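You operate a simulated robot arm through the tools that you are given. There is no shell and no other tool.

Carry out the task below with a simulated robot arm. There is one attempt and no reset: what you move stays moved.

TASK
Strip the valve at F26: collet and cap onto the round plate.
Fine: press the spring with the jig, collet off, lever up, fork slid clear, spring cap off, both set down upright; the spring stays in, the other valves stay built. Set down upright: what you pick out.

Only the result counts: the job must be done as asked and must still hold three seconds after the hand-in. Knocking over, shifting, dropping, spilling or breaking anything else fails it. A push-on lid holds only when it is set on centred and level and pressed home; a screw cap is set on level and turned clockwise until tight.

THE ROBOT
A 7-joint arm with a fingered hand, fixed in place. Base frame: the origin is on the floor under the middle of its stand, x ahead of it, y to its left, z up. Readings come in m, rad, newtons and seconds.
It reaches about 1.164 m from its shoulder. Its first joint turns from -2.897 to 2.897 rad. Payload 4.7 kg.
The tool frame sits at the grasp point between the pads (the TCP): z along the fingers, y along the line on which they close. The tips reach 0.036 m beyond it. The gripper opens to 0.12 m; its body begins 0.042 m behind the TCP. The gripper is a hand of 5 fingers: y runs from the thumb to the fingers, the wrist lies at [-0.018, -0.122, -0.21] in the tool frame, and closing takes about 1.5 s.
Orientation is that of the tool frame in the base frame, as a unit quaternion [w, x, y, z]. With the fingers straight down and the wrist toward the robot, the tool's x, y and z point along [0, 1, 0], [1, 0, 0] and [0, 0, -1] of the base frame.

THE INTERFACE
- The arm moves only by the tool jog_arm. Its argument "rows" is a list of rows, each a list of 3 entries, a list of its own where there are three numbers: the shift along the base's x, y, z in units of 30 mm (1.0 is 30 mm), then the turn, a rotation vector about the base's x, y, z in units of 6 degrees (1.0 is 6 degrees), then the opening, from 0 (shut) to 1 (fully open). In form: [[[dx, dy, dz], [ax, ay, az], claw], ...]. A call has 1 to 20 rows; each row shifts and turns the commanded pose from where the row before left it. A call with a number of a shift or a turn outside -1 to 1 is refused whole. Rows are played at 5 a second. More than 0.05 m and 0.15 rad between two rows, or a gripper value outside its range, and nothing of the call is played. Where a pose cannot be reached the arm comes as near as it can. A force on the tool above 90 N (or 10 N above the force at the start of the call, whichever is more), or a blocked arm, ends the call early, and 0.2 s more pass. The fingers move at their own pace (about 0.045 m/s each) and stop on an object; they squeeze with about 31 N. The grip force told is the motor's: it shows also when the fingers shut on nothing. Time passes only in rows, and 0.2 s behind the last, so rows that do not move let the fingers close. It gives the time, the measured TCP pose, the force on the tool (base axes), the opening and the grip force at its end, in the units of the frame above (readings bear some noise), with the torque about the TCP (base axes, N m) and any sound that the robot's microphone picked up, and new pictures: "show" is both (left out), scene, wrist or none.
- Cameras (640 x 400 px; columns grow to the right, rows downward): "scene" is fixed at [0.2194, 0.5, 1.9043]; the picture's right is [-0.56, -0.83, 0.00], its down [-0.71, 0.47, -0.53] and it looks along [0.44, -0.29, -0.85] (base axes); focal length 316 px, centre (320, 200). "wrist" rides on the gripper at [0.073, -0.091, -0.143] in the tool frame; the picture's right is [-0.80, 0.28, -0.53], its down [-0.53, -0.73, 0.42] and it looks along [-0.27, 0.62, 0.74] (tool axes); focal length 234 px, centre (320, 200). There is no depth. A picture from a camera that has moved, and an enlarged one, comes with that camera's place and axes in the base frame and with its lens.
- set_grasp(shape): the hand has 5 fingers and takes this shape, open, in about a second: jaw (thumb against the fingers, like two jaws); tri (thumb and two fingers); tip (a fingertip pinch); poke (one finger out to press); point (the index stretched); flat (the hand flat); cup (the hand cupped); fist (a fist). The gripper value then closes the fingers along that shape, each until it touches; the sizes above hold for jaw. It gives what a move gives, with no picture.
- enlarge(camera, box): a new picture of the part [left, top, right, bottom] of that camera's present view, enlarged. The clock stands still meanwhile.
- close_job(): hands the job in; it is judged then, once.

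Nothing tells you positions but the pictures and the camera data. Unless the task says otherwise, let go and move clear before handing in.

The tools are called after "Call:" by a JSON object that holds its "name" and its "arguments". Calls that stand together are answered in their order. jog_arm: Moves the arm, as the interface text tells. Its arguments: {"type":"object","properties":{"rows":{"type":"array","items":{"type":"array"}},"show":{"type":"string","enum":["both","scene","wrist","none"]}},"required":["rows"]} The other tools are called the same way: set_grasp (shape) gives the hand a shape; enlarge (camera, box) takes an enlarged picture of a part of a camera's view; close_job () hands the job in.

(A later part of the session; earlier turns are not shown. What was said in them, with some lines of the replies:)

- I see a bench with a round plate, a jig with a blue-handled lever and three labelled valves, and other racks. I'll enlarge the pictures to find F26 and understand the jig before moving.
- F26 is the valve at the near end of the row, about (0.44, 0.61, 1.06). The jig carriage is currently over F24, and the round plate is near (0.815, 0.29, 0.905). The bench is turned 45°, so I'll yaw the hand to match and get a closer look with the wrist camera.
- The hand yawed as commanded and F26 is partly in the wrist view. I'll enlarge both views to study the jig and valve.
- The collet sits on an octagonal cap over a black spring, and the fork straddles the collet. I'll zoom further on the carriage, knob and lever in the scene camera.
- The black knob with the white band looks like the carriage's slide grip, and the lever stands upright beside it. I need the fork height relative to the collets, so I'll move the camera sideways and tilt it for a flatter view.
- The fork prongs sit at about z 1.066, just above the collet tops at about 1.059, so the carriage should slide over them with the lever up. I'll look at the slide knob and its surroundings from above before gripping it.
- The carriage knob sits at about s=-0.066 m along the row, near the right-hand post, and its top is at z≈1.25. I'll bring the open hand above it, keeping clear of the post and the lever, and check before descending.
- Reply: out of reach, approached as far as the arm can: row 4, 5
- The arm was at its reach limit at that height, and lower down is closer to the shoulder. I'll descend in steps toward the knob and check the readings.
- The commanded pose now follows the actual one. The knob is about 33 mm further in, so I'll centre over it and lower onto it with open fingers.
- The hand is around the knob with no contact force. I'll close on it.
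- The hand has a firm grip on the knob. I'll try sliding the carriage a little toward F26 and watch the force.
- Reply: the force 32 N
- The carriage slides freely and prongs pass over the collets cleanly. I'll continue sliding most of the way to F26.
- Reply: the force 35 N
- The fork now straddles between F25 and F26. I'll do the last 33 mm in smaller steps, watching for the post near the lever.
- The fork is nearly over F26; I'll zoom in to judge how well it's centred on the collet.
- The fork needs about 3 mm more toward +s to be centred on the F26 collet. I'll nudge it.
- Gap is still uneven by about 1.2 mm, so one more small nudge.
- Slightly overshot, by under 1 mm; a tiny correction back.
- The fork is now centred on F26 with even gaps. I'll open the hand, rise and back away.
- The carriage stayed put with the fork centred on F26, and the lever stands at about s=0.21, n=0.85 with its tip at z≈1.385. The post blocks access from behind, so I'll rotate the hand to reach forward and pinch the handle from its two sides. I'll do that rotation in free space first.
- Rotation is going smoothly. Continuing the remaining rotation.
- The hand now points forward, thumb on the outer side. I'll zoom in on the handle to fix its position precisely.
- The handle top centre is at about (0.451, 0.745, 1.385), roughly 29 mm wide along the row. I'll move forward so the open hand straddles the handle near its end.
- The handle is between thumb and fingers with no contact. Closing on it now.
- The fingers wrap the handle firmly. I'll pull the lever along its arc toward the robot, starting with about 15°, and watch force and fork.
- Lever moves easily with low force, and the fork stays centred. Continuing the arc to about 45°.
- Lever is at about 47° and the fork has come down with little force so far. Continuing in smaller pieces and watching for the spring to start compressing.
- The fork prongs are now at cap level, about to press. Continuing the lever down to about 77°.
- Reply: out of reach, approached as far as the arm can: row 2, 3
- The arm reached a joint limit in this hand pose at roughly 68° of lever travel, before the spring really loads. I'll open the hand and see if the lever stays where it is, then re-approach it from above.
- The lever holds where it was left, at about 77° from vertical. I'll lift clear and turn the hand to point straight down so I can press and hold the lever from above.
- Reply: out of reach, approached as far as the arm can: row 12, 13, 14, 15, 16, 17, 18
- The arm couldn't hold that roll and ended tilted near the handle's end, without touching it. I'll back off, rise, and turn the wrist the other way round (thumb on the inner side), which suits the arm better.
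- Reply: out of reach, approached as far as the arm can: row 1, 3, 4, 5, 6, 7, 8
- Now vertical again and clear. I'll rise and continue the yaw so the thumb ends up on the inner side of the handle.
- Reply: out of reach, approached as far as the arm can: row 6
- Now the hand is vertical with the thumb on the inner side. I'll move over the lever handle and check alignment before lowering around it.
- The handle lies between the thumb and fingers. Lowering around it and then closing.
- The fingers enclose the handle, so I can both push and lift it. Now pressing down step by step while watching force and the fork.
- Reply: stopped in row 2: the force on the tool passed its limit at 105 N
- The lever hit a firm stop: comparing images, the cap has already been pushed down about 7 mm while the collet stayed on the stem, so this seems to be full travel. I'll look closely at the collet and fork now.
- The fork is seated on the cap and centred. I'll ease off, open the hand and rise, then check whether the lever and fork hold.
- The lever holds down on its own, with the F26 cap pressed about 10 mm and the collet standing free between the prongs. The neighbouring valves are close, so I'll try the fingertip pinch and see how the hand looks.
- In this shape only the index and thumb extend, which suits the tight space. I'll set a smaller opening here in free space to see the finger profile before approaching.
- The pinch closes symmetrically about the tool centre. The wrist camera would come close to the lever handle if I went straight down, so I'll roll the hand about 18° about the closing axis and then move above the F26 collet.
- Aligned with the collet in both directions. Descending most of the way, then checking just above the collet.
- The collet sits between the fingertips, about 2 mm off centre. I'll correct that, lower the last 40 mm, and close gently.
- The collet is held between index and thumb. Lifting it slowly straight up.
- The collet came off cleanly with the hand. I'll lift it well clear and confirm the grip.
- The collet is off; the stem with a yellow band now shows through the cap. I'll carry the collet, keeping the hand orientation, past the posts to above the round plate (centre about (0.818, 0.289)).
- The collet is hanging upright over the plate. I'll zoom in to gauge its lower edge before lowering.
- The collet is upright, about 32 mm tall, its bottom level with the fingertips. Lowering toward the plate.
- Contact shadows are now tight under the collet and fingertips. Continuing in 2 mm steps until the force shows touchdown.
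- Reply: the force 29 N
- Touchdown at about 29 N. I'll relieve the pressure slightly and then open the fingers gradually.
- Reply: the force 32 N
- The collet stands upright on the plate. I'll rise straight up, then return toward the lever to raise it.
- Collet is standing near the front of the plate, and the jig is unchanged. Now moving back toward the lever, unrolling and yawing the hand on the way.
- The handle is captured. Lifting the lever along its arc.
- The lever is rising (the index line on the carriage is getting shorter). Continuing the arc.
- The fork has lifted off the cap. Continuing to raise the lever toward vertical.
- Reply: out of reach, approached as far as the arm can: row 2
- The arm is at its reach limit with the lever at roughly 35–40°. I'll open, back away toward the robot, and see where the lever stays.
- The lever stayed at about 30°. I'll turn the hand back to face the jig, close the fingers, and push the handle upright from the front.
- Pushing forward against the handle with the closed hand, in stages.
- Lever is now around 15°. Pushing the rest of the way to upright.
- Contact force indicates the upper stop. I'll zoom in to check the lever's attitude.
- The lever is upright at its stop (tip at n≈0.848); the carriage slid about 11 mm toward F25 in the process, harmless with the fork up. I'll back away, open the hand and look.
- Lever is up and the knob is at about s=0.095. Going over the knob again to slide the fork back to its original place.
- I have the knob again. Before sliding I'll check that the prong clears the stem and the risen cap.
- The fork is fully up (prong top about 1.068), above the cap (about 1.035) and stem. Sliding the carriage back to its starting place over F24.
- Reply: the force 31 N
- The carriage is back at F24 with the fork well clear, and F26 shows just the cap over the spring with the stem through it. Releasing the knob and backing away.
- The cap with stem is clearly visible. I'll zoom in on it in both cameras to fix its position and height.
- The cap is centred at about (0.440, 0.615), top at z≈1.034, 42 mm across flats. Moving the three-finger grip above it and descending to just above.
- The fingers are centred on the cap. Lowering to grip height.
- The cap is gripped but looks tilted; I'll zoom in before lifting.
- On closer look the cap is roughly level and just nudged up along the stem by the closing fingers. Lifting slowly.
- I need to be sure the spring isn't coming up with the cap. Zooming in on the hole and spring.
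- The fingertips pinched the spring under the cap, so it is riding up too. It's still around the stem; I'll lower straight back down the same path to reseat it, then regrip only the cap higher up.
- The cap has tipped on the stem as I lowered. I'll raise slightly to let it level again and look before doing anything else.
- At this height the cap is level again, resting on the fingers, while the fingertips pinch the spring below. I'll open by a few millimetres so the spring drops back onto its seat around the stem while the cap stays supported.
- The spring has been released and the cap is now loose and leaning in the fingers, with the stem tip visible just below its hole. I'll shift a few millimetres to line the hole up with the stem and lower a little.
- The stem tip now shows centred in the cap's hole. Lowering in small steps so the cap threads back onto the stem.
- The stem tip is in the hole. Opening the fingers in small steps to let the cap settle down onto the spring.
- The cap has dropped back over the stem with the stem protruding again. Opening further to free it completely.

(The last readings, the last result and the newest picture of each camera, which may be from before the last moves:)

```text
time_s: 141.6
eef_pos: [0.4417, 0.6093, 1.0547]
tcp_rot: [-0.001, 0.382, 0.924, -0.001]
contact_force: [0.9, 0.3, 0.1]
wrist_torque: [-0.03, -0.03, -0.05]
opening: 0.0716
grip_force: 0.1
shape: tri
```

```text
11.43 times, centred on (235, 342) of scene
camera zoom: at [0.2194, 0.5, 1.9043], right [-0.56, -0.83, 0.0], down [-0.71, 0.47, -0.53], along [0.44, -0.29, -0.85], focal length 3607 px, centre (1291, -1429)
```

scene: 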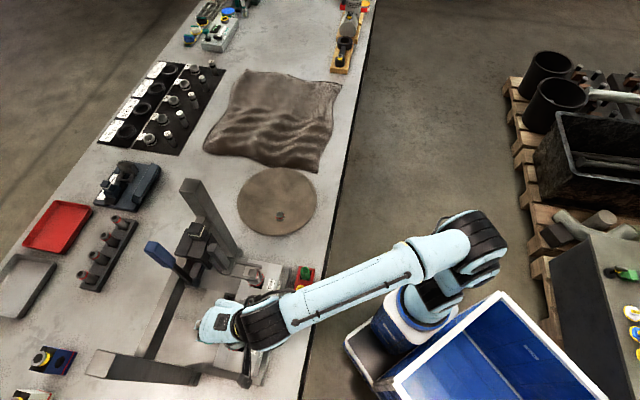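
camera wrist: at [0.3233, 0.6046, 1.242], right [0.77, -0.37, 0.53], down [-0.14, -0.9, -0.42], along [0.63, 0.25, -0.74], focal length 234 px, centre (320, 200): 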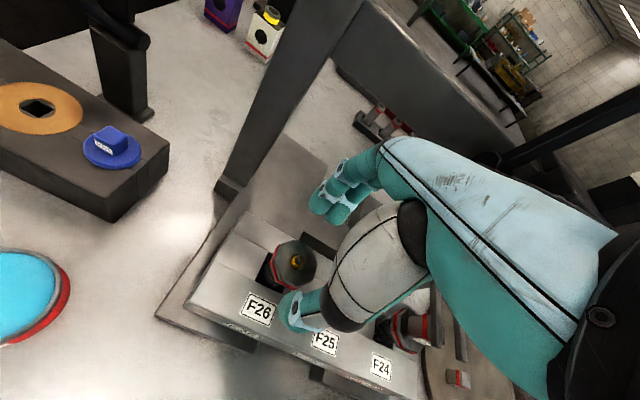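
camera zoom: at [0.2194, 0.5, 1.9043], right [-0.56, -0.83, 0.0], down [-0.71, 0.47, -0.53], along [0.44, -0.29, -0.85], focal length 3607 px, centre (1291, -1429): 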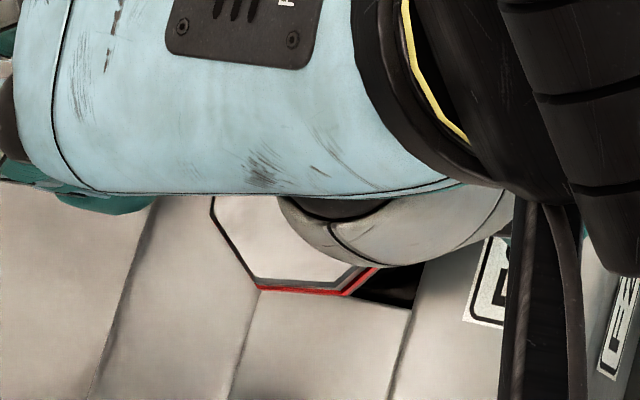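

The cap is back on the spring with the stem through it, and the spring is in. I'll rise for a clear look before regripping higher.

Call:
{"name": "jog_arm", "arguments": {"rows": [[[0, 0, 0.5], [0, 0, 0], 0.6], [[0, 0, 0.9], [0, 0, 0], 0.6], [[0, 0, 0.9], [0, 0, 0], 0.6], [[0, 0, 0.9], [0, 0, 0], 0.6], [[-0.8, -0.8, 0.3], [0, 0, 0], 0.6], [[-0.8, -0.8, 0], [0, 0, 0], 0.6], [[-0.6, -0.6, 0], [0, 0, 0], 0.6], [[0, 0, 0], [0, 0, 0], 0.6]], "show": "none"}}

Call:
{"name": "enlarge", "arguments": {"camera": "scene", "box": [217, 325, 257, 355]}}

Call:
{"name": "enlarge", "arguments": {"camera": "wrist", "box": [200, 80, 360, 240]}}

```text
time_s: 143.4
eef_pos: [0.3766, 0.5453, 1.1587]
tcp_rot: [-0.001, 0.382, 0.924, 0.0]
contact_force: [-0.5, -0.1, 0.0]
wrist_torque: [0.02, 0.0, 0.01]
opening: 0.0716
grip_force: 0.1
shape: tri
```

```text
13.33 times, centred on (237, 340) of scene
camera zoom: at [0.2194, 0.5, 1.9043], right [-0.56, -0.83, 0.0], down [-0.71, 0.47, -0.53], along [0.44, -0.29, -0.85], focal length 4209 px, centre (1427, -1667)
```

zoom: 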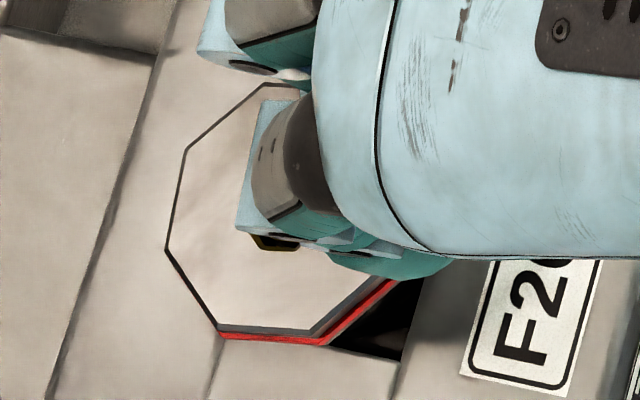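

```text
2.50 times, centred on (280, 160) of wrist
camera zoom: at [0.2617, 0.5312, 1.3027], right [0.77, -0.37, 0.53], down [-0.14, -0.9, -0.42], along [0.63, 0.25, -0.74], focal length 585 px, centre (420, 300)
```

zoom: 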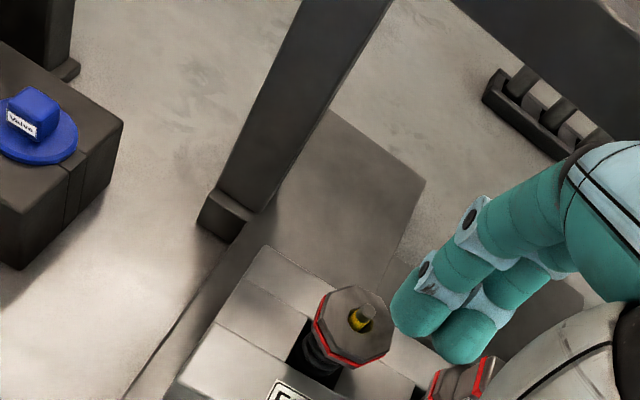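

The cap sits properly again. I'll regrip about 11 mm higher than before so that only the cap's rim is held.

Call:
{"name": "jog_arm", "arguments": {"rows": [[[0.687, 0.792, 0], [0, 0, 0], 0.6], [[0.687, 0.792, 0], [0, 0, 0], 0.6], [[0.687, 0.792, 0], [0, 0, 0], 0.6], [[0, 0, -0.9], [0, 0, 0], 0.6], [[0, 0, -0.9], [0, 0, 0], 0.6], [[0, 0, -0.8], [0, 0, 0], 0.6], [[0, 0, 0], [0, 0, 0], 0.6]], "show": "none"}}

Call:
{"name": "enlarge", "arguments": {"camera": "wrist", "box": [220, 160, 360, 320]}}

```text
time_s: 145.0
eef_pos: [0.4396, 0.6141, 1.0786]
tcp_rot: [0.0, 0.382, 0.924, -0.001]
contact_force: [-0.6, -0.1, -0.3]
wrist_torque: [0.01, -0.01, 0.0]
opening: 0.0717
grip_force: 0.1
shape: tri
```

```text
2.50 times, centred on (290, 240) of wrist
camera zoom: at [0.3237, 0.6019, 1.2239], right [0.77, -0.37, 0.53], down [-0.14, -0.9, -0.42], along [0.63, 0.25, -0.74], focal length 585 px, centre (395, 100)
```

zoom: 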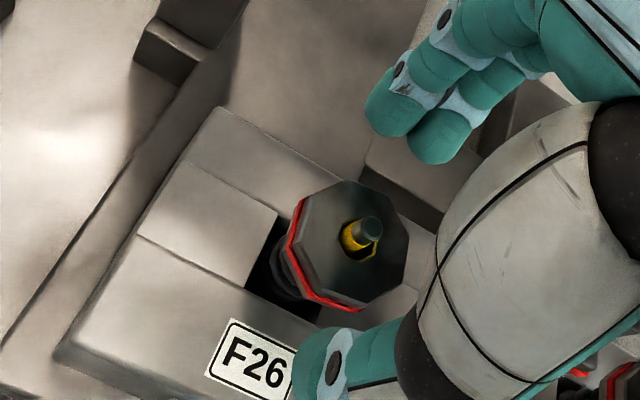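

Call:
{"name": "jog_arm", "arguments": {"rows": [[[-0.03, 0.075, -0.35], [0, 0, 0], 0.6], [[0, 0, -0.3], [0, 0, 0], 0.6], [[0, 0, 0], [0, 0, 0], 0.6]], "show": "none"}}

Call:
{"name": "jog_arm", "arguments": {"rows": [[[0, 0, 0], [0, 0, 0], 0.5], [[0, 0, 0], [0, 0, 0], 0.42], [[0, 0, 0], [0, 0, 0], 0.36], [[0, 0, 0], [0, 0, 0], 0.32], [[0, 0, 0], [0, 0, 0], 0.32]], "show": "none"}}

Call:
{"name": "enlarge", "arguments": {"camera": "wrist", "box": [240, 180, 340, 280]}}

```text
time_s: 145.8
eef_pos: [0.4379, 0.617, 1.0614]
tcp_rot: [0.0, 0.381, 0.924, 0.0]
contact_force: [0.2, -0.4, -0.3]
wrist_torque: [0.04, -0.01, 0.0]
opening: 0.0718
grip_force: 0.0
shape: tri
```

```text
time_s: 147.0
eef_pos: [0.4379, 0.6184, 1.0601]
tcp_rot: [0.0, 0.382, 0.924, -0.001]
contact_force: [0.9, 0.3, -1.3]
wrist_torque: [0.01, -0.01, 0.04]
opening: 0.039
grip_force: 31.1
shape: tri
```

```text
4.00 times, centred on (290, 230) of wrist
camera zoom: at [0.3222, 0.6044, 1.205], right [0.77, -0.37, 0.53], down [-0.14, -0.9, -0.42], along [0.63, 0.25, -0.74], focal length 937 px, centre (440, 80)
```

zoom: 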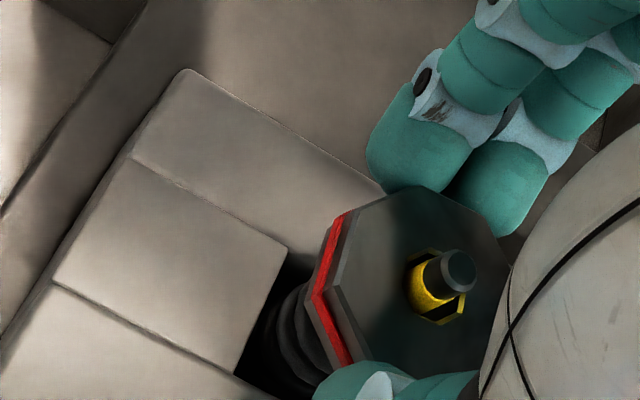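

Now the fingers hold the cap's rim itself (stopped at a wider opening, cap still level). I'll lift a little and check that the spring stays.

Call:
{"name": "jog_arm", "arguments": {"rows": [[[0, 0, 0], [0, 0, 0], 0.28], [[0, 0, 0.12], [0, 0, 0], 0.28], [[0, 0, 0.15], [0, 0, 0], 0.28], [[0, 0, 0], [0, 0, 0], 0.28]], "show": "none"}}

Call:
{"name": "enlarge", "arguments": {"camera": "wrist", "box": [240, 180, 340, 280]}}

```text
time_s: 148.0
eef_pos: [0.4373, 0.6166, 1.0695]
tcp_rot: [0.0, 0.382, 0.924, 0.0]
contact_force: [0.2, -0.5, -0.7]
wrist_torque: [0.01, 0.04, -0.01]
opening: 0.0389
grip_force: 30.6
shape: tri
```

```text
4.00 times, centred on (290, 230) of wrist
camera zoom: at [0.3221, 0.604, 1.2137], right [0.77, -0.37, 0.53], down [-0.14, -0.9, -0.42], along [0.63, 0.25, -0.74], focal length 937 px, centre (440, 80)
```

zoom: 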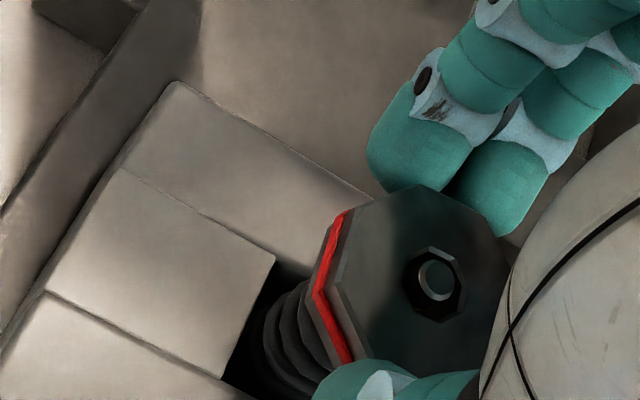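

Call:
{"name": "jog_arm", "arguments": {"rows": [[[0, 0, 0.25], [0, 0, 0], 0.28], [[0, 0, 0.3], [0, 0, 0], 0.28], [[0, 0, 0.3], [0, 0, 0], 0.28], [[0, 0, 0], [0, 0, 0], 0.28]], "show": "none"}}

Call:
{"name": "enlarge", "arguments": {"camera": "wrist", "box": [230, 180, 340, 290]}}

```text
time_s: 149.0
eef_pos: [0.4383, 0.6162, 1.0942]
tcp_rot: [0.001, 0.383, 0.924, -0.001]
contact_force: [-0.2, 0.1, -0.7]
wrist_torque: [0.0, 0.03, -0.02]
opening: 0.0388
grip_force: 31.2
shape: tri
```

```text
3.64 times, centred on (285, 235) of wrist
camera zoom: at [0.3224, 0.6039, 1.2384], right [0.77, -0.37, 0.53], down [-0.14, -0.9, -0.42], along [0.63, 0.25, -0.74], focal length 852 px, centre (447, 73)
```

zoom: 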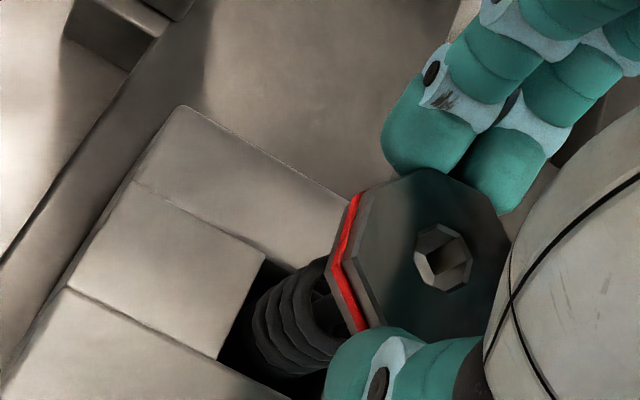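

Call:
{"name": "jog_arm", "arguments": {"rows": [[[0, 0, 0.5], [0, 0, 0], 0.28], [[0, 0, 0.6], [0, 0, 0], 0.28], [[0, 0, 0.6], [0, 0, 0], 0.28], [[0, 0, 0.6], [0, 0, 0], 0.28], [[0, 0, 0], [0, 0, 0], 0.28]], "show": "none"}}

Call:
{"name": "enlarge", "arguments": {"camera": "wrist", "box": [230, 180, 340, 290]}}

Call:
{"name": "enlarge", "arguments": {"camera": "scene", "box": [195, 300, 265, 360]}}

```text
time_s: 150.2
eef_pos: [0.4387, 0.6161, 1.1662]
tcp_rot: [0.0, 0.382, 0.924, -0.001]
contact_force: [0.0, 0.4, -0.7]
wrist_torque: [0.01, 0.0, 0.01]
opening: 0.0386
grip_force: 31.1
shape: tri
```

```text
3.64 times, centred on (285, 235) of wrist
camera zoom: at [0.3226, 0.6036, 1.3092], right [0.77, -0.37, 0.53], down [-0.14, -0.9, -0.42], along [0.63, 0.25, -0.74], focal length 852 px, centre (447, 73)
```

zoom: 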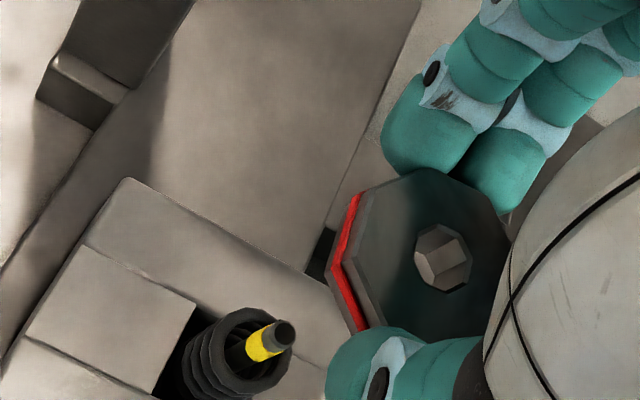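

```text
6.67 times, centred on (230, 330) of scene
camera zoom: at [0.2194, 0.5, 1.9043], right [-0.56, -0.83, 0.0], down [-0.71, 0.47, -0.53], along [0.44, -0.29, -0.85], focal length 2104 px, centre (920, -667)
```

zoom: 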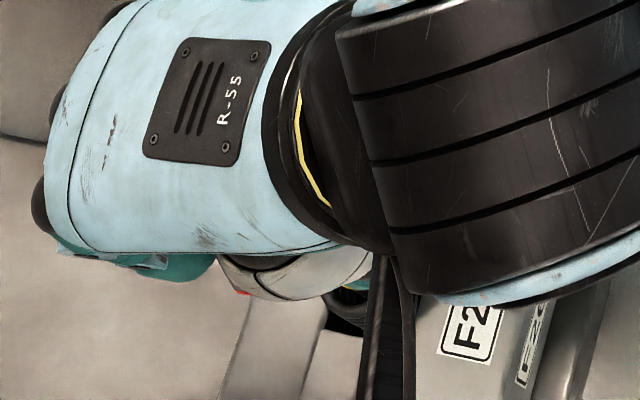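

The spring stayed on its seat around the stem, and the cap is firmly held and level. Carrying it to the plate along a path clear of the fork and posts.

Call:
{"name": "jog_arm", "arguments": {"rows": [[[-0.425, -0.425, 0.73], [0, 0, 0], 0.28], [[-0.425, -0.425, 0.73], [0, 0, 0], 0.28], [[0.825, -0.825, 0], [0, 0, 0], 0.28], [[0.825, -0.825, 0], [0, 0, 0], 0.28], [[0.825, -0.825, 0], [0, 0, 0], 0.28], [[0.825, -0.825, 0], [0, 0, 0], 0.28], [[0.825, -0.825, 0], [0, 0, 0], 0.28], [[0.825, -0.825, 0], [0, 0, 0], 0.28], [[0.825, -0.825, 0], [0, 0, 0], 0.28], [[0.825, -0.825, 0], [0, 0, 0], 0.28], [[0.825, -0.825, 0], [0, 0, 0], 0.28], [[0.825, -0.825, 0], [0, 0, 0], 0.28], [[0.825, -0.825, 0], [0, 0, 0], 0.28], [[0.825, -0.825, 0], [0, 0, 0], 0.28], [[0.825, -0.825, 0], [0, 0, 0], 0.28], [[0.973, -0.206, -0.6], [0, 0, 0], 0.28], [[0.973, -0.206, -0.6], [0, 0, 0], 0.28], [[0.973, -0.206, -0.6], [0, 0, 0], 0.28], [[0.973, -0.206, -0.6], [0, 0, 0], 0.28], [[0, 0, 0], [0, 0, 0], 0.28]]}}

Call:
{"name": "enlarge", "arguments": {"camera": "scene", "box": [225, 150, 325, 240]}}

Call:
{"name": "enlarge", "arguments": {"camera": "wrist", "box": [200, 180, 340, 320]}}

Call:
{"name": "enlarge", "arguments": {"camera": "scene", "box": [150, 230, 290, 370]}}

```text
time_s: 154.4
eef_pos: [0.8524, 0.2439, 1.1361]
tcp_rot: [0.0, 0.382, 0.924, -0.001]
contact_force: [0.0, -0.8, -0.4]
wrist_torque: [0.01, 0.01, -0.03]
opening: 0.0388
grip_force: 30.8
shape: tri
camera wrist: at [0.7372, 0.2306, 1.2797], right [0.77, -0.37, 0.52], down [-0.14, -0.9, -0.42], along [0.63, 0.25, -0.74], focal length 234 px, centre (320, 200)
```

scene: 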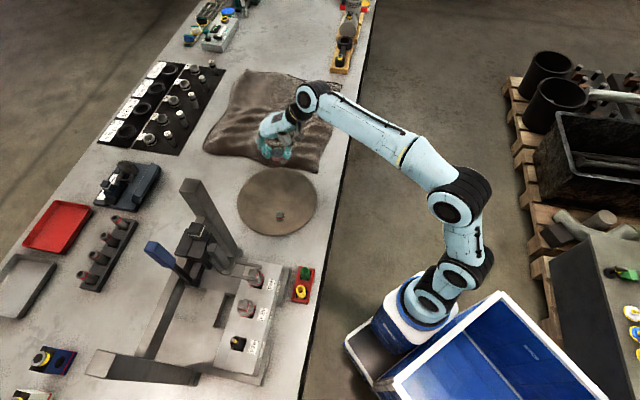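
wrist: 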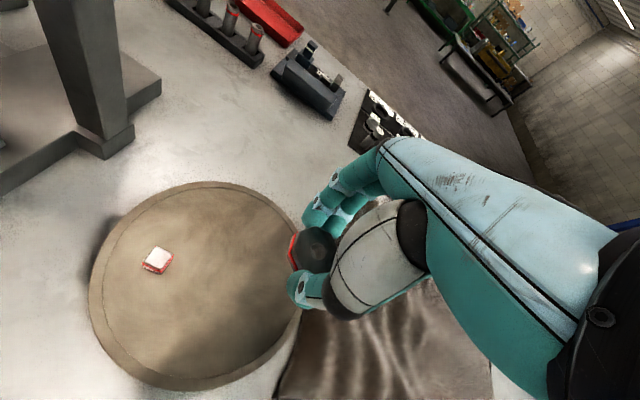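

```text
4.44 times, centred on (275, 195) of scene
camera zoom: at [0.2194, 0.5, 1.9043], right [-0.56, -0.83, 0.0], down [-0.71, 0.47, -0.53], along [0.44, -0.29, -0.85], focal length 1403 px, centre (520, 222)
```

zoom: 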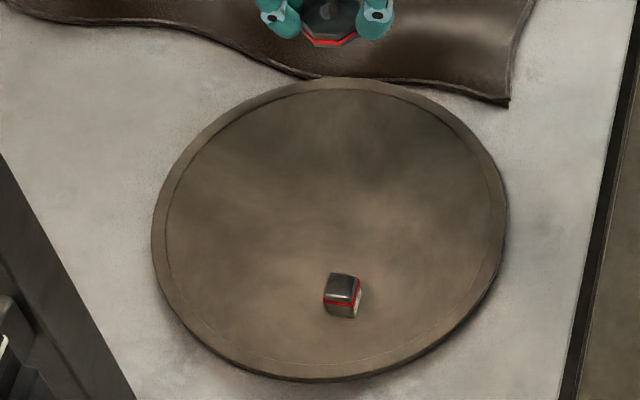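

```text
2.86 times, centred on (270, 250) of wrist
camera zoom: at [0.7372, 0.2306, 1.2797], right [0.77, -0.37, 0.52], down [-0.14, -0.9, -0.42], along [0.63, 0.25, -0.74], focal length 669 px, centre (463, 57)
```

zoom: 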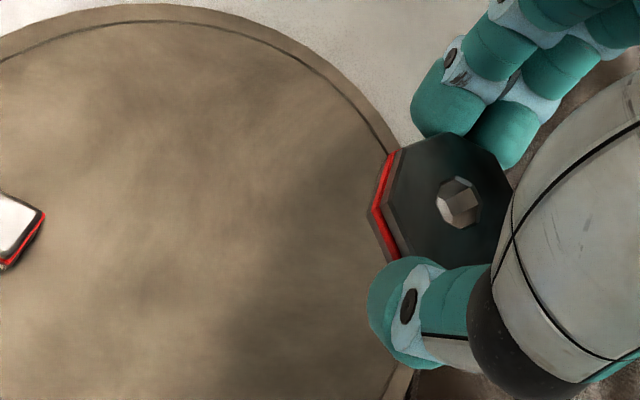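

```text
2.86 times, centred on (220, 300) of scene
camera zoom: at [0.2194, 0.5, 1.9043], right [-0.56, -0.83, 0.0], down [-0.71, 0.47, -0.53], along [0.44, -0.29, -0.85], focal length 902 px, centre (606, -86)
```

zoom: 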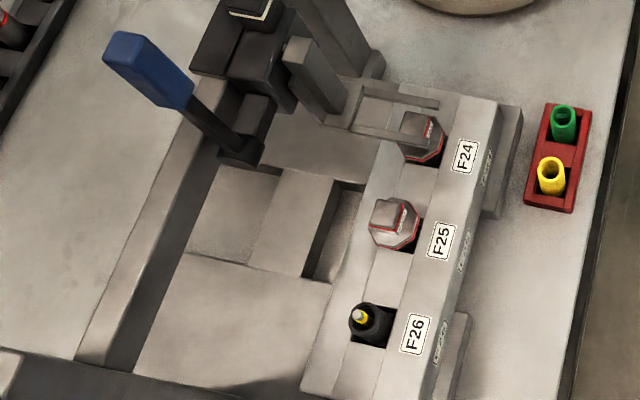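

F26 now shows only the spring and stem, and the other valves are untouched. The cap is over the plate about 4 cm from its centre, 12 cm from the collet. Lowering.

Call:
{"name": "jog_arm", "arguments": {"rows": [[[0, 0, -0.9], [0, 0, 0], 0.28], [[0, 0, -0.9], [0, 0, 0], 0.28], [[0, 0, -0.9], [0, 0, 0], 0.28], [[0, 0, -0.9], [0, 0, 0], 0.28], [[0, 0, -0.9], [0, 0, 0], 0.28], [[0, 0, -0.9], [0, 0, 0], 0.28], [[0, 0, -0.8], [0, 0, 0], 0.28], [[0, 0, 0], [0, 0, 0], 0.28]], "show": "none"}}

Call:
{"name": "enlarge", "arguments": {"camera": "scene", "box": [255, 175, 305, 215]}}

Call:
{"name": "enlarge", "arguments": {"camera": "wrist", "box": [200, 180, 340, 320]}}

```text
time_s: 156.2
eef_pos: [0.851, 0.2448, 0.9486]
tcp_rot: [0.001, 0.382, 0.924, -0.001]
contact_force: [-0.6, -0.5, -0.5]
wrist_torque: [0.0, -0.01, 0.0]
opening: 0.0384
grip_force: 31.2
shape: tri
```

```text
10.00 times, centred on (280, 195) of scene
camera zoom: at [0.2194, 0.5, 1.9043], right [-0.56, -0.83, 0.0], down [-0.71, 0.47, -0.53], along [0.44, -0.29, -0.85], focal length 3156 px, centre (720, 250)
```

zoom: 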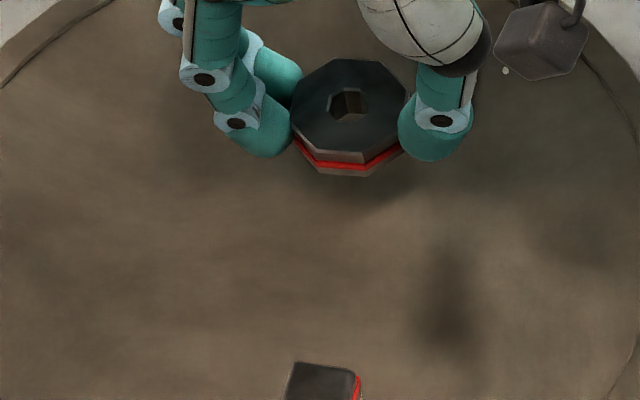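

```text
2.86 times, centred on (270, 250) of wrist
camera zoom: at [0.7356, 0.2323, 1.0933], right [0.77, -0.37, 0.53], down [-0.14, -0.9, -0.42], along [0.63, 0.25, -0.74], focal length 669 px, centre (463, 57)
```

zoom: 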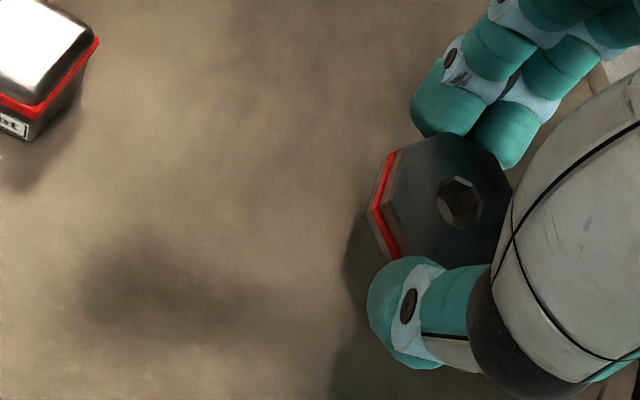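

Call:
{"name": "jog_arm", "arguments": {"rows": [[[0, 0, -0.17], [0, 0, 0], 0.28], [[0, 0, -0.17], [0, 0, 0], 0.28], [[0, 0, 0], [0, 0, 0], 0.28]], "show": "none"}}

Call:
{"name": "jog_arm", "arguments": {"rows": [[[0, 0, -0.1], [0, 0, 0], 0.28], [[0, 0, 0], [0, 0, 0], 0.28]], "show": "none"}}

Call:
{"name": "enlarge", "arguments": {"camera": "scene", "box": [255, 175, 305, 215]}}

```text
time_s: 157.0
eef_pos: [0.8489, 0.2449, 0.9406]
tcp_rot: [-0.001, 0.381, 0.924, -0.001]
contact_force: [0.1, -0.3, -0.3]
wrist_torque: [-0.01, 0.02, -0.02]
opening: 0.0385
grip_force: 30.8
shape: tri
```

```text
time_s: 157.6
eef_pos: [0.8496, 0.2452, 0.9374]
tcp_rot: [0.0, 0.382, 0.924, -0.001]
contact_force: [-0.2, 0.0, -0.3]
wrist_torque: [0.02, 0.04, -0.01]
opening: 0.0385
grip_force: 31.3
shape: tri
```

```text
10.00 times, centred on (280, 195) of scene
camera zoom: at [0.2194, 0.5, 1.9043], right [-0.56, -0.83, 0.0], down [-0.71, 0.47, -0.53], along [0.44, -0.29, -0.85], focal length 3156 px, centre (720, 250)
```

zoom: 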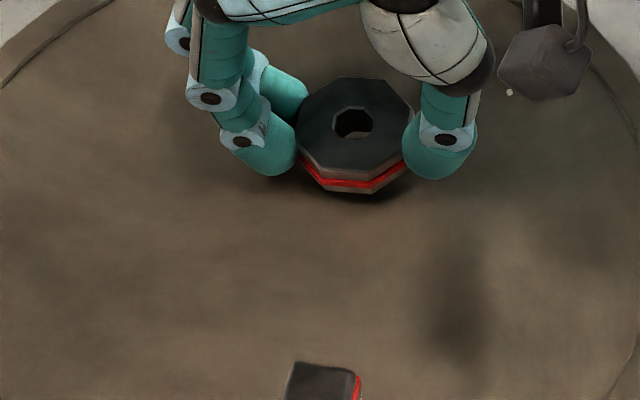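

Call:
{"name": "jog_arm", "arguments": {"rows": [[[0, 0, -0.08], [0, 0, 0], 0.28], [[0, 0, 0], [0, 0, 0], 0.28]], "show": "none"}}

Call:
{"name": "jog_arm", "arguments": {"rows": [[[0, 0, -0.08], [0, 0, 0], 0.28], [[0, 0, 0], [0, 0, 0], 0.28]], "show": "none"}}

Call:
{"name": "jog_arm", "arguments": {"rows": [[[0, 0, -0.07], [0, 0, 0], 0.28], [[0, 0, 0], [0, 0, 0], 0.28]], "show": "none"}}

Call:
{"name": "enlarge", "arguments": {"camera": "scene", "box": [255, 175, 305, 215]}}

```text
time_s: 158.2
eef_pos: [0.8506, 0.2434, 0.9346]
tcp_rot: [-0.001, 0.382, 0.924, -0.001]
contact_force: [0.1, -0.4, -1.9]
wrist_torque: [0.04, -0.03, 0.01]
opening: 0.0385
grip_force: 30.4
shape: tri
```

```text
time_s: 158.8
eef_pos: [0.8505, 0.2436, 0.932]
tcp_rot: [-0.001, 0.381, 0.924, -0.001]
contact_force: [0.4, -0.2, -0.4]
wrist_torque: [-0.01, 0.01, -0.01]
opening: 0.0387
grip_force: 30.7
shape: tri
```

```text
time_s: 159.4
eef_pos: [0.8509, 0.2426, 0.9308]
tcp_rot: [0.001, 0.382, 0.924, -0.001]
contact_force: [-0.1, 0.6, -1.1]
wrist_torque: [-0.01, -0.03, -0.01]
opening: 0.0384
grip_force: 31.1
shape: tri
```

```text
10.00 times, centred on (280, 195) of scene
camera zoom: at [0.2194, 0.5, 1.9043], right [-0.56, -0.83, 0.0], down [-0.71, 0.47, -0.53], along [0.44, -0.29, -0.85], focal length 3156 px, centre (720, 250)
```

zoom: 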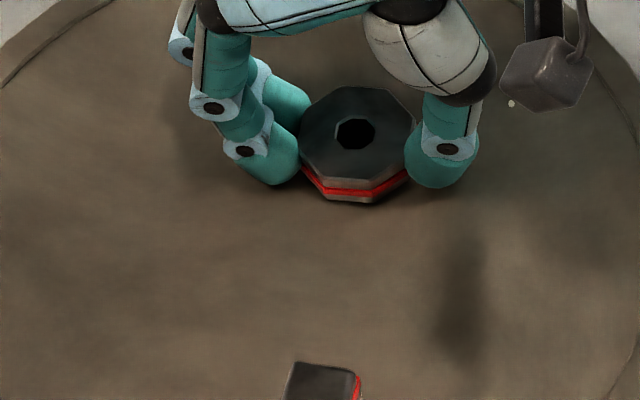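

Call:
{"name": "jog_arm", "arguments": {"rows": [[[0, 0, -0.07], [0, 0, 0], 0.28], [[0, 0, 0], [0, 0, 0], 0.28]], "show": "none"}}

Call:
{"name": "jog_arm", "arguments": {"rows": [[[0, 0, -0.07], [0, 0, 0], 0.28], [[0, 0, 0], [0, 0, 0], 0.28]], "show": "none"}}

Call:
{"name": "enlarge", "arguments": {"camera": "scene", "box": [265, 180, 305, 210]}}

```text
time_s: 160.0
eef_pos: [0.85, 0.2429, 0.9285]
tcp_rot: [0.0, 0.381, 0.924, -0.001]
contact_force: [0.4, -0.5, -0.1]
wrist_torque: [0.01, -0.04, 0.02]
opening: 0.0385
grip_force: 30.8
shape: tri
```

```text
time_s: 160.6
eef_pos: [0.8516, 0.243, 0.9278]
tcp_rot: [0.0, 0.381, 0.924, -0.001]
contact_force: [-0.9, -0.1, 10.7]
wrist_torque: [0.02, 0.0, 0.0]
opening: 0.0394
grip_force: 30.7
shape: tri
```

```text
13.33 times, centred on (285, 195) of scene
camera zoom: at [0.2194, 0.5, 1.9043], right [-0.56, -0.83, 0.0], down [-0.71, 0.47, -0.53], along [0.44, -0.29, -0.85], focal length 4209 px, centre (787, 267)
```

zoom: 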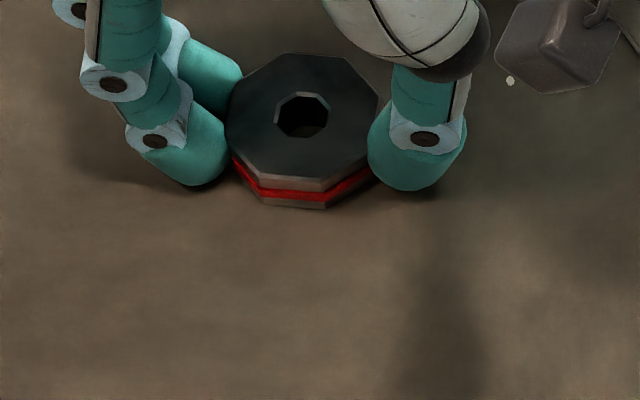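

Touchdown with the cap flat on the plate (11 N, no torque). Opening the fingers gradually.

Call:
{"name": "jog_arm", "arguments": {"rows": [[[0, 0, 0], [0, 0, 0], 0.34], [[0, 0, 0], [0, 0, 0], 0.38], [[0, 0, 0], [0, 0, 0], 0.44], [[0, 0, 0], [0, 0, 0], 0.52], [[0, 0, 0], [0, 0, 0], 0.62], [[0, 0, 0], [0, 0, 0], 0.7], [[0, 0, 0], [0, 0, 0], 0.7]], "show": "none"}}

Call:
{"name": "enlarge", "arguments": {"camera": "scene", "box": [265, 180, 305, 210]}}

Call:
{"name": "enlarge", "arguments": {"camera": "wrist", "box": [200, 180, 340, 320]}}

```text
time_s: 162.2
eef_pos: [0.8513, 0.2427, 0.9256]
tcp_rot: [0.001, 0.383, 0.924, 0.0]
contact_force: [-2.1, -3.1, 11.8]
wrist_torque: [0.32, -0.23, -0.02]
opening: 0.081
grip_force: 0.0
shape: tri
```

```text
13.33 times, centred on (285, 195) of scene
camera zoom: at [0.2194, 0.5, 1.9043], right [-0.56, -0.83, 0.0], down [-0.71, 0.47, -0.53], along [0.44, -0.29, -0.85], focal length 4209 px, centre (787, 267)
```

zoom: 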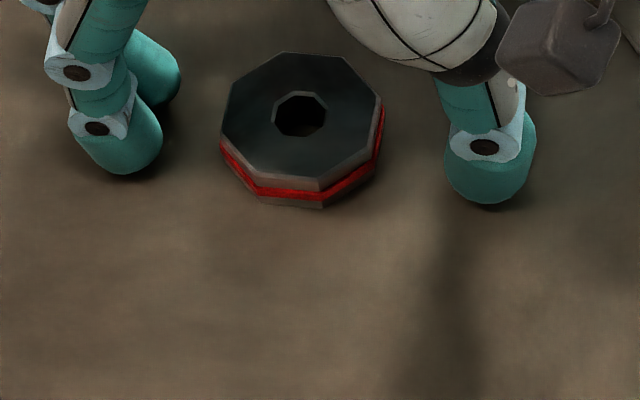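

```text
2.86 times, centred on (270, 250) of wrist
camera zoom: at [0.735, 0.2312, 1.07], right [0.77, -0.37, 0.53], down [-0.14, -0.9, -0.42], along [0.63, 0.25, -0.74], focal length 669 px, centre (463, 57)
```

zoom: 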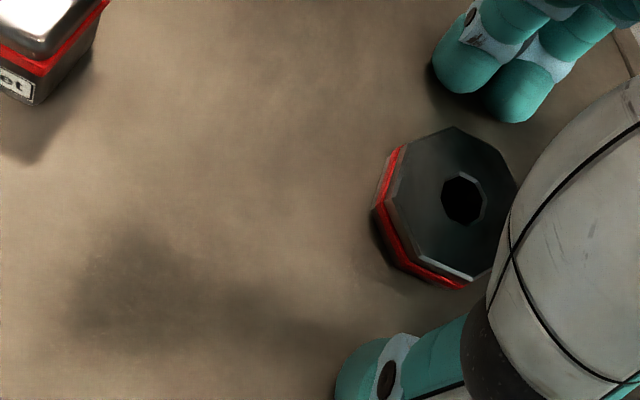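

The cap stands flat and upright. Rising straight up and clear.

Call:
{"name": "jog_arm", "arguments": {"rows": [[[0, 0, 0.15], [0, 0, 0], 0.7], [[0, 0, 0.4], [0, 0, 0], 0.7], [[0, 0, 0.8], [0, 0, 0], 0.7], [[0, 0, 0.95], [0, 0, 0], 0.7], [[0, 0, 0.95], [0, 0, 0], 0.7], [[0, 0, 0.95], [0, 0, 0], 0.7], [[0, 0, 0.95], [0, 0, 0], 0.7], [[0, 0, 0.95], [0, 0, 0], 0.7], [[0, 0, 0.95], [0, 0, 0], 0.7], [[-0.6, 0, 0.8], [0, 0, 0], 0.7], [[-0.9, 0, 0.3], [0, 0, 0], 0.7], [[-0.95, 0, 0], [0, 0, 0], 0.7], [[-0.95, 0, 0], [0, 0, 0], 0.7], [[-0.95, 0, 0], [0, 0, 0], 0.7], [[-0.95, 0, 0], [0, 0, 0], 0.7], [[-0.95, 0, 0], [0, 0, 0], 0.7], [[0, 0, 0], [0, 0, 0], 0.7]]}}

Call:
{"name": "enlarge", "arguments": {"camera": "scene", "box": [225, 150, 325, 240]}}

Call:
{"name": "enlarge", "arguments": {"camera": "scene", "box": [130, 170, 290, 390]}}

Call:
{"name": "enlarge", "arguments": {"camera": "scene", "box": [215, 320, 265, 360]}}

```text
time_s: 165.8
eef_pos: [0.6642, 0.2434, 1.1735]
tcp_rot: [0.0, 0.382, 0.924, -0.001]
contact_force: [0.9, -0.4, -0.3]
wrist_torque: [-0.04, -0.04, -0.02]
opening: 0.0839
grip_force: 0.0
shape: tri
camera wrist: at [0.5481, 0.2315, 1.3167], right [0.77, -0.37, 0.53], down [-0.14, -0.9, -0.42], along [0.63, 0.25, -0.74], focal length 234 px, centre (320, 200)
```

scene: 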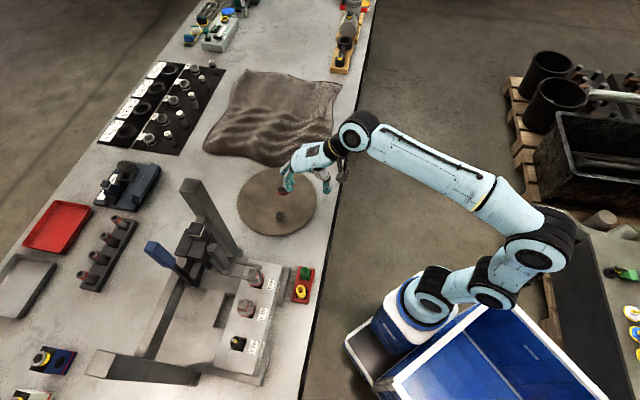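
wrist: 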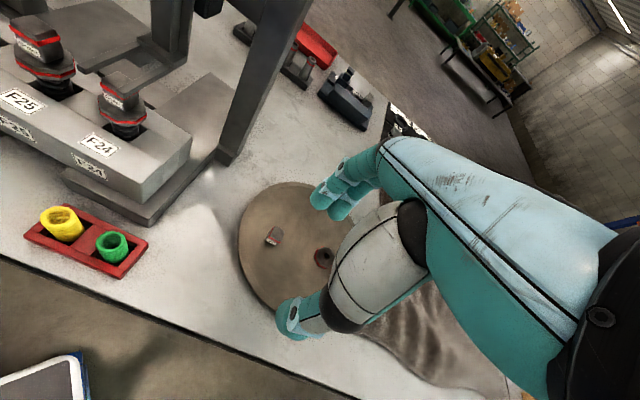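

```text
4.44 times, centred on (275, 195) of scene
camera zoom: at [0.2194, 0.5, 1.9043], right [-0.56, -0.83, 0.0], down [-0.71, 0.47, -0.53], along [0.44, -0.29, -0.85], focal length 1403 px, centre (520, 222)
```

zoom: 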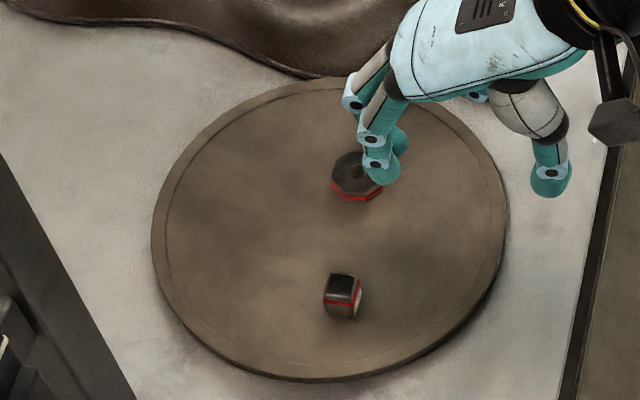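

```text
1.82 times, centred on (210, 280) of scene
camera zoom: at [0.2194, 0.5, 1.9043], right [-0.56, -0.83, 0.0], down [-0.71, 0.47, -0.53], along [0.44, -0.29, -0.85], focal length 574 px, centre (520, 54)
```

zoom: 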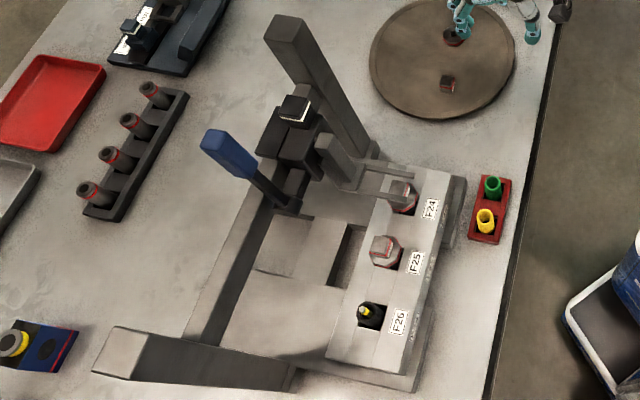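

```text
10.00 times, centred on (240, 340) of scene
camera zoom: at [0.2194, 0.5, 1.9043], right [-0.56, -0.83, 0.0], down [-0.71, 0.47, -0.53], along [0.44, -0.29, -0.85], focal length 3156 px, centre (1120, -1200)
```

zoom: 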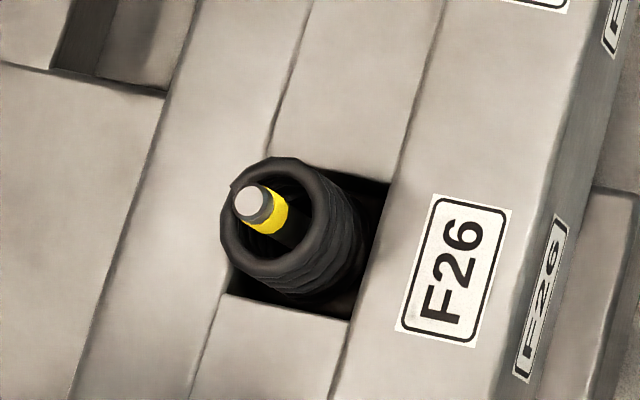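

Everything looks right: spring and stem in F26, lever up, fork over at F24, F24/F25 intact. I'll move the arm clear and take a last look at the plate.

Call:
{"name": "jog_arm", "arguments": {"rows": [[[-0.9, -0.3, 0.4], [0, 0, 0], 0.7], [[-0.9, -0.3, 0.4], [0, 0, 0], 0.7], [[-0.9, -0.3, 0.4], [0, 0, 0], 0.7], [[-0.9, -0.3, 0.4], [0, 0, 0], 0.7], [[-0.9, -0.3, 0.4], [0, 0, 0], 0.7], [[0, 0, 0], [0, 0, 0], 0.7]]}}

Call:
{"name": "enlarge", "arguments": {"camera": "scene", "box": [255, 175, 315, 225]}}

Call:
{"name": "enlarge", "arguments": {"camera": "scene", "box": [200, 250, 300, 360]}}

```text
time_s: 167.2
eef_pos: [0.5268, 0.1996, 1.2303]
tcp_rot: [-0.001, 0.382, 0.924, -0.001]
contact_force: [0.4, -0.4, -0.5]
wrist_torque: [0.03, 0.01, 0.03]
opening: 0.0835
grip_force: 0.1
shape: tri
camera wrist: at [0.4115, 0.187, 1.3746], right [0.77, -0.37, 0.53], down [-0.14, -0.9, -0.42], along [0.63, 0.25, -0.74], focal length 234 px, centre (320, 200)
```

scene: 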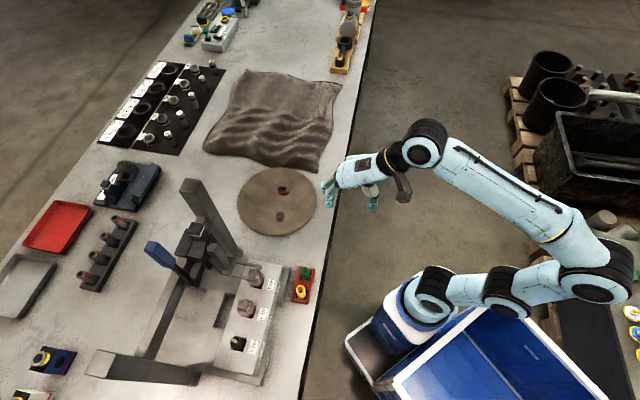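
wrist: 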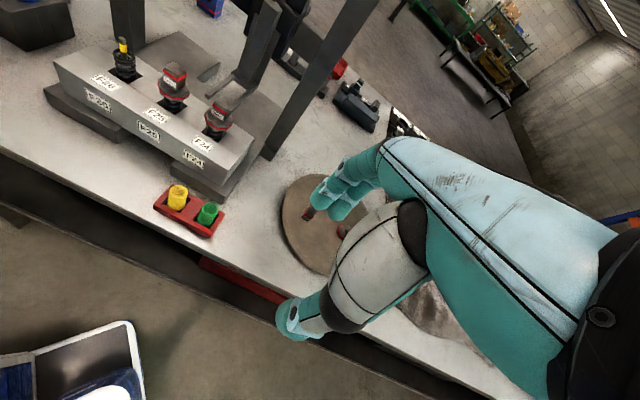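

```text
8.00 times, centred on (285, 200) of scene
camera zoom: at [0.2194, 0.5, 1.9043], right [-0.56, -0.83, 0.0], down [-0.71, 0.47, -0.53], along [0.44, -0.29, -0.85], focal length 2525 px, centre (600, 200)
```

zoom: 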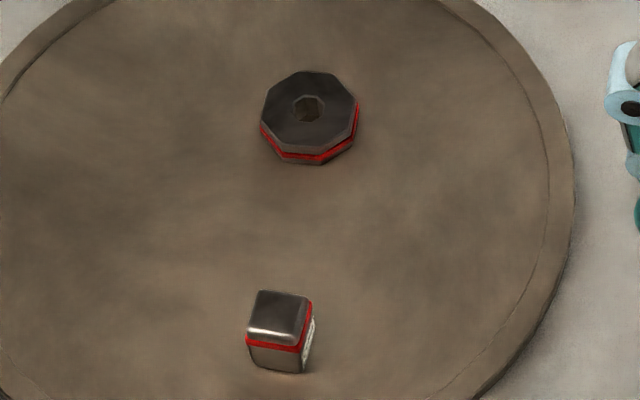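

```text
3.64 times, centred on (250, 305) of scene
camera zoom: at [0.2194, 0.5, 1.9043], right [-0.56, -0.83, 0.0], down [-0.71, 0.47, -0.53], along [0.44, -0.29, -0.85], focal length 1148 px, centre (574, -182)
```

zoom: 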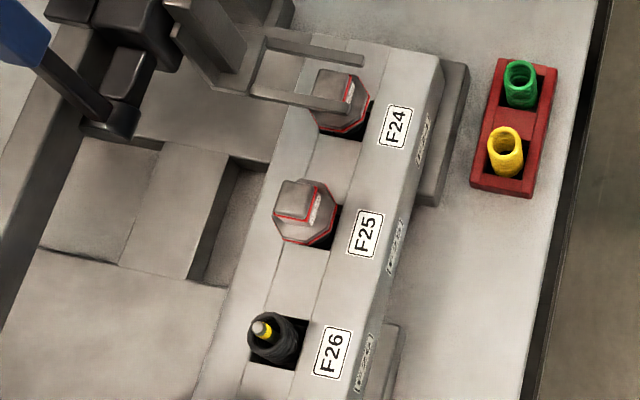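

The collet and cap both stand upright on the round plate. The spring is still in F26, the lever is up and the fork is clear at F24. F24 and F25 are still built and the arm is clear, so I'm handing the job in.

Call:
{"name": "close_job", "arguments": {}}

```text
The job is handed in.
```

I stripped the valve at F26 and handed the job in. The collet and spring cap are standing upright on the round plate, about 12 cm apart.

- **F26:** the spring is still in its seat around the stem.
- **Other valves:** F24 and F25 are still built.
- **Jig:** the lever is upright, and the fork is slid back to where it started over F24, clear of F26.

Two things did not go smoothly:

- **Spring pinched:** my first grip on the cap caught the spring underneath and lifted both. I lowered them back, let the spring drop onto its seat and regripped only the cap's rim.
- **Carriage slid:** pushing the lever upright slid the carriage about 11 mm toward F25. The fork was up at the time and touched nothing.

The last pictures before hand-in show everything standing. I have not seen the judged result.
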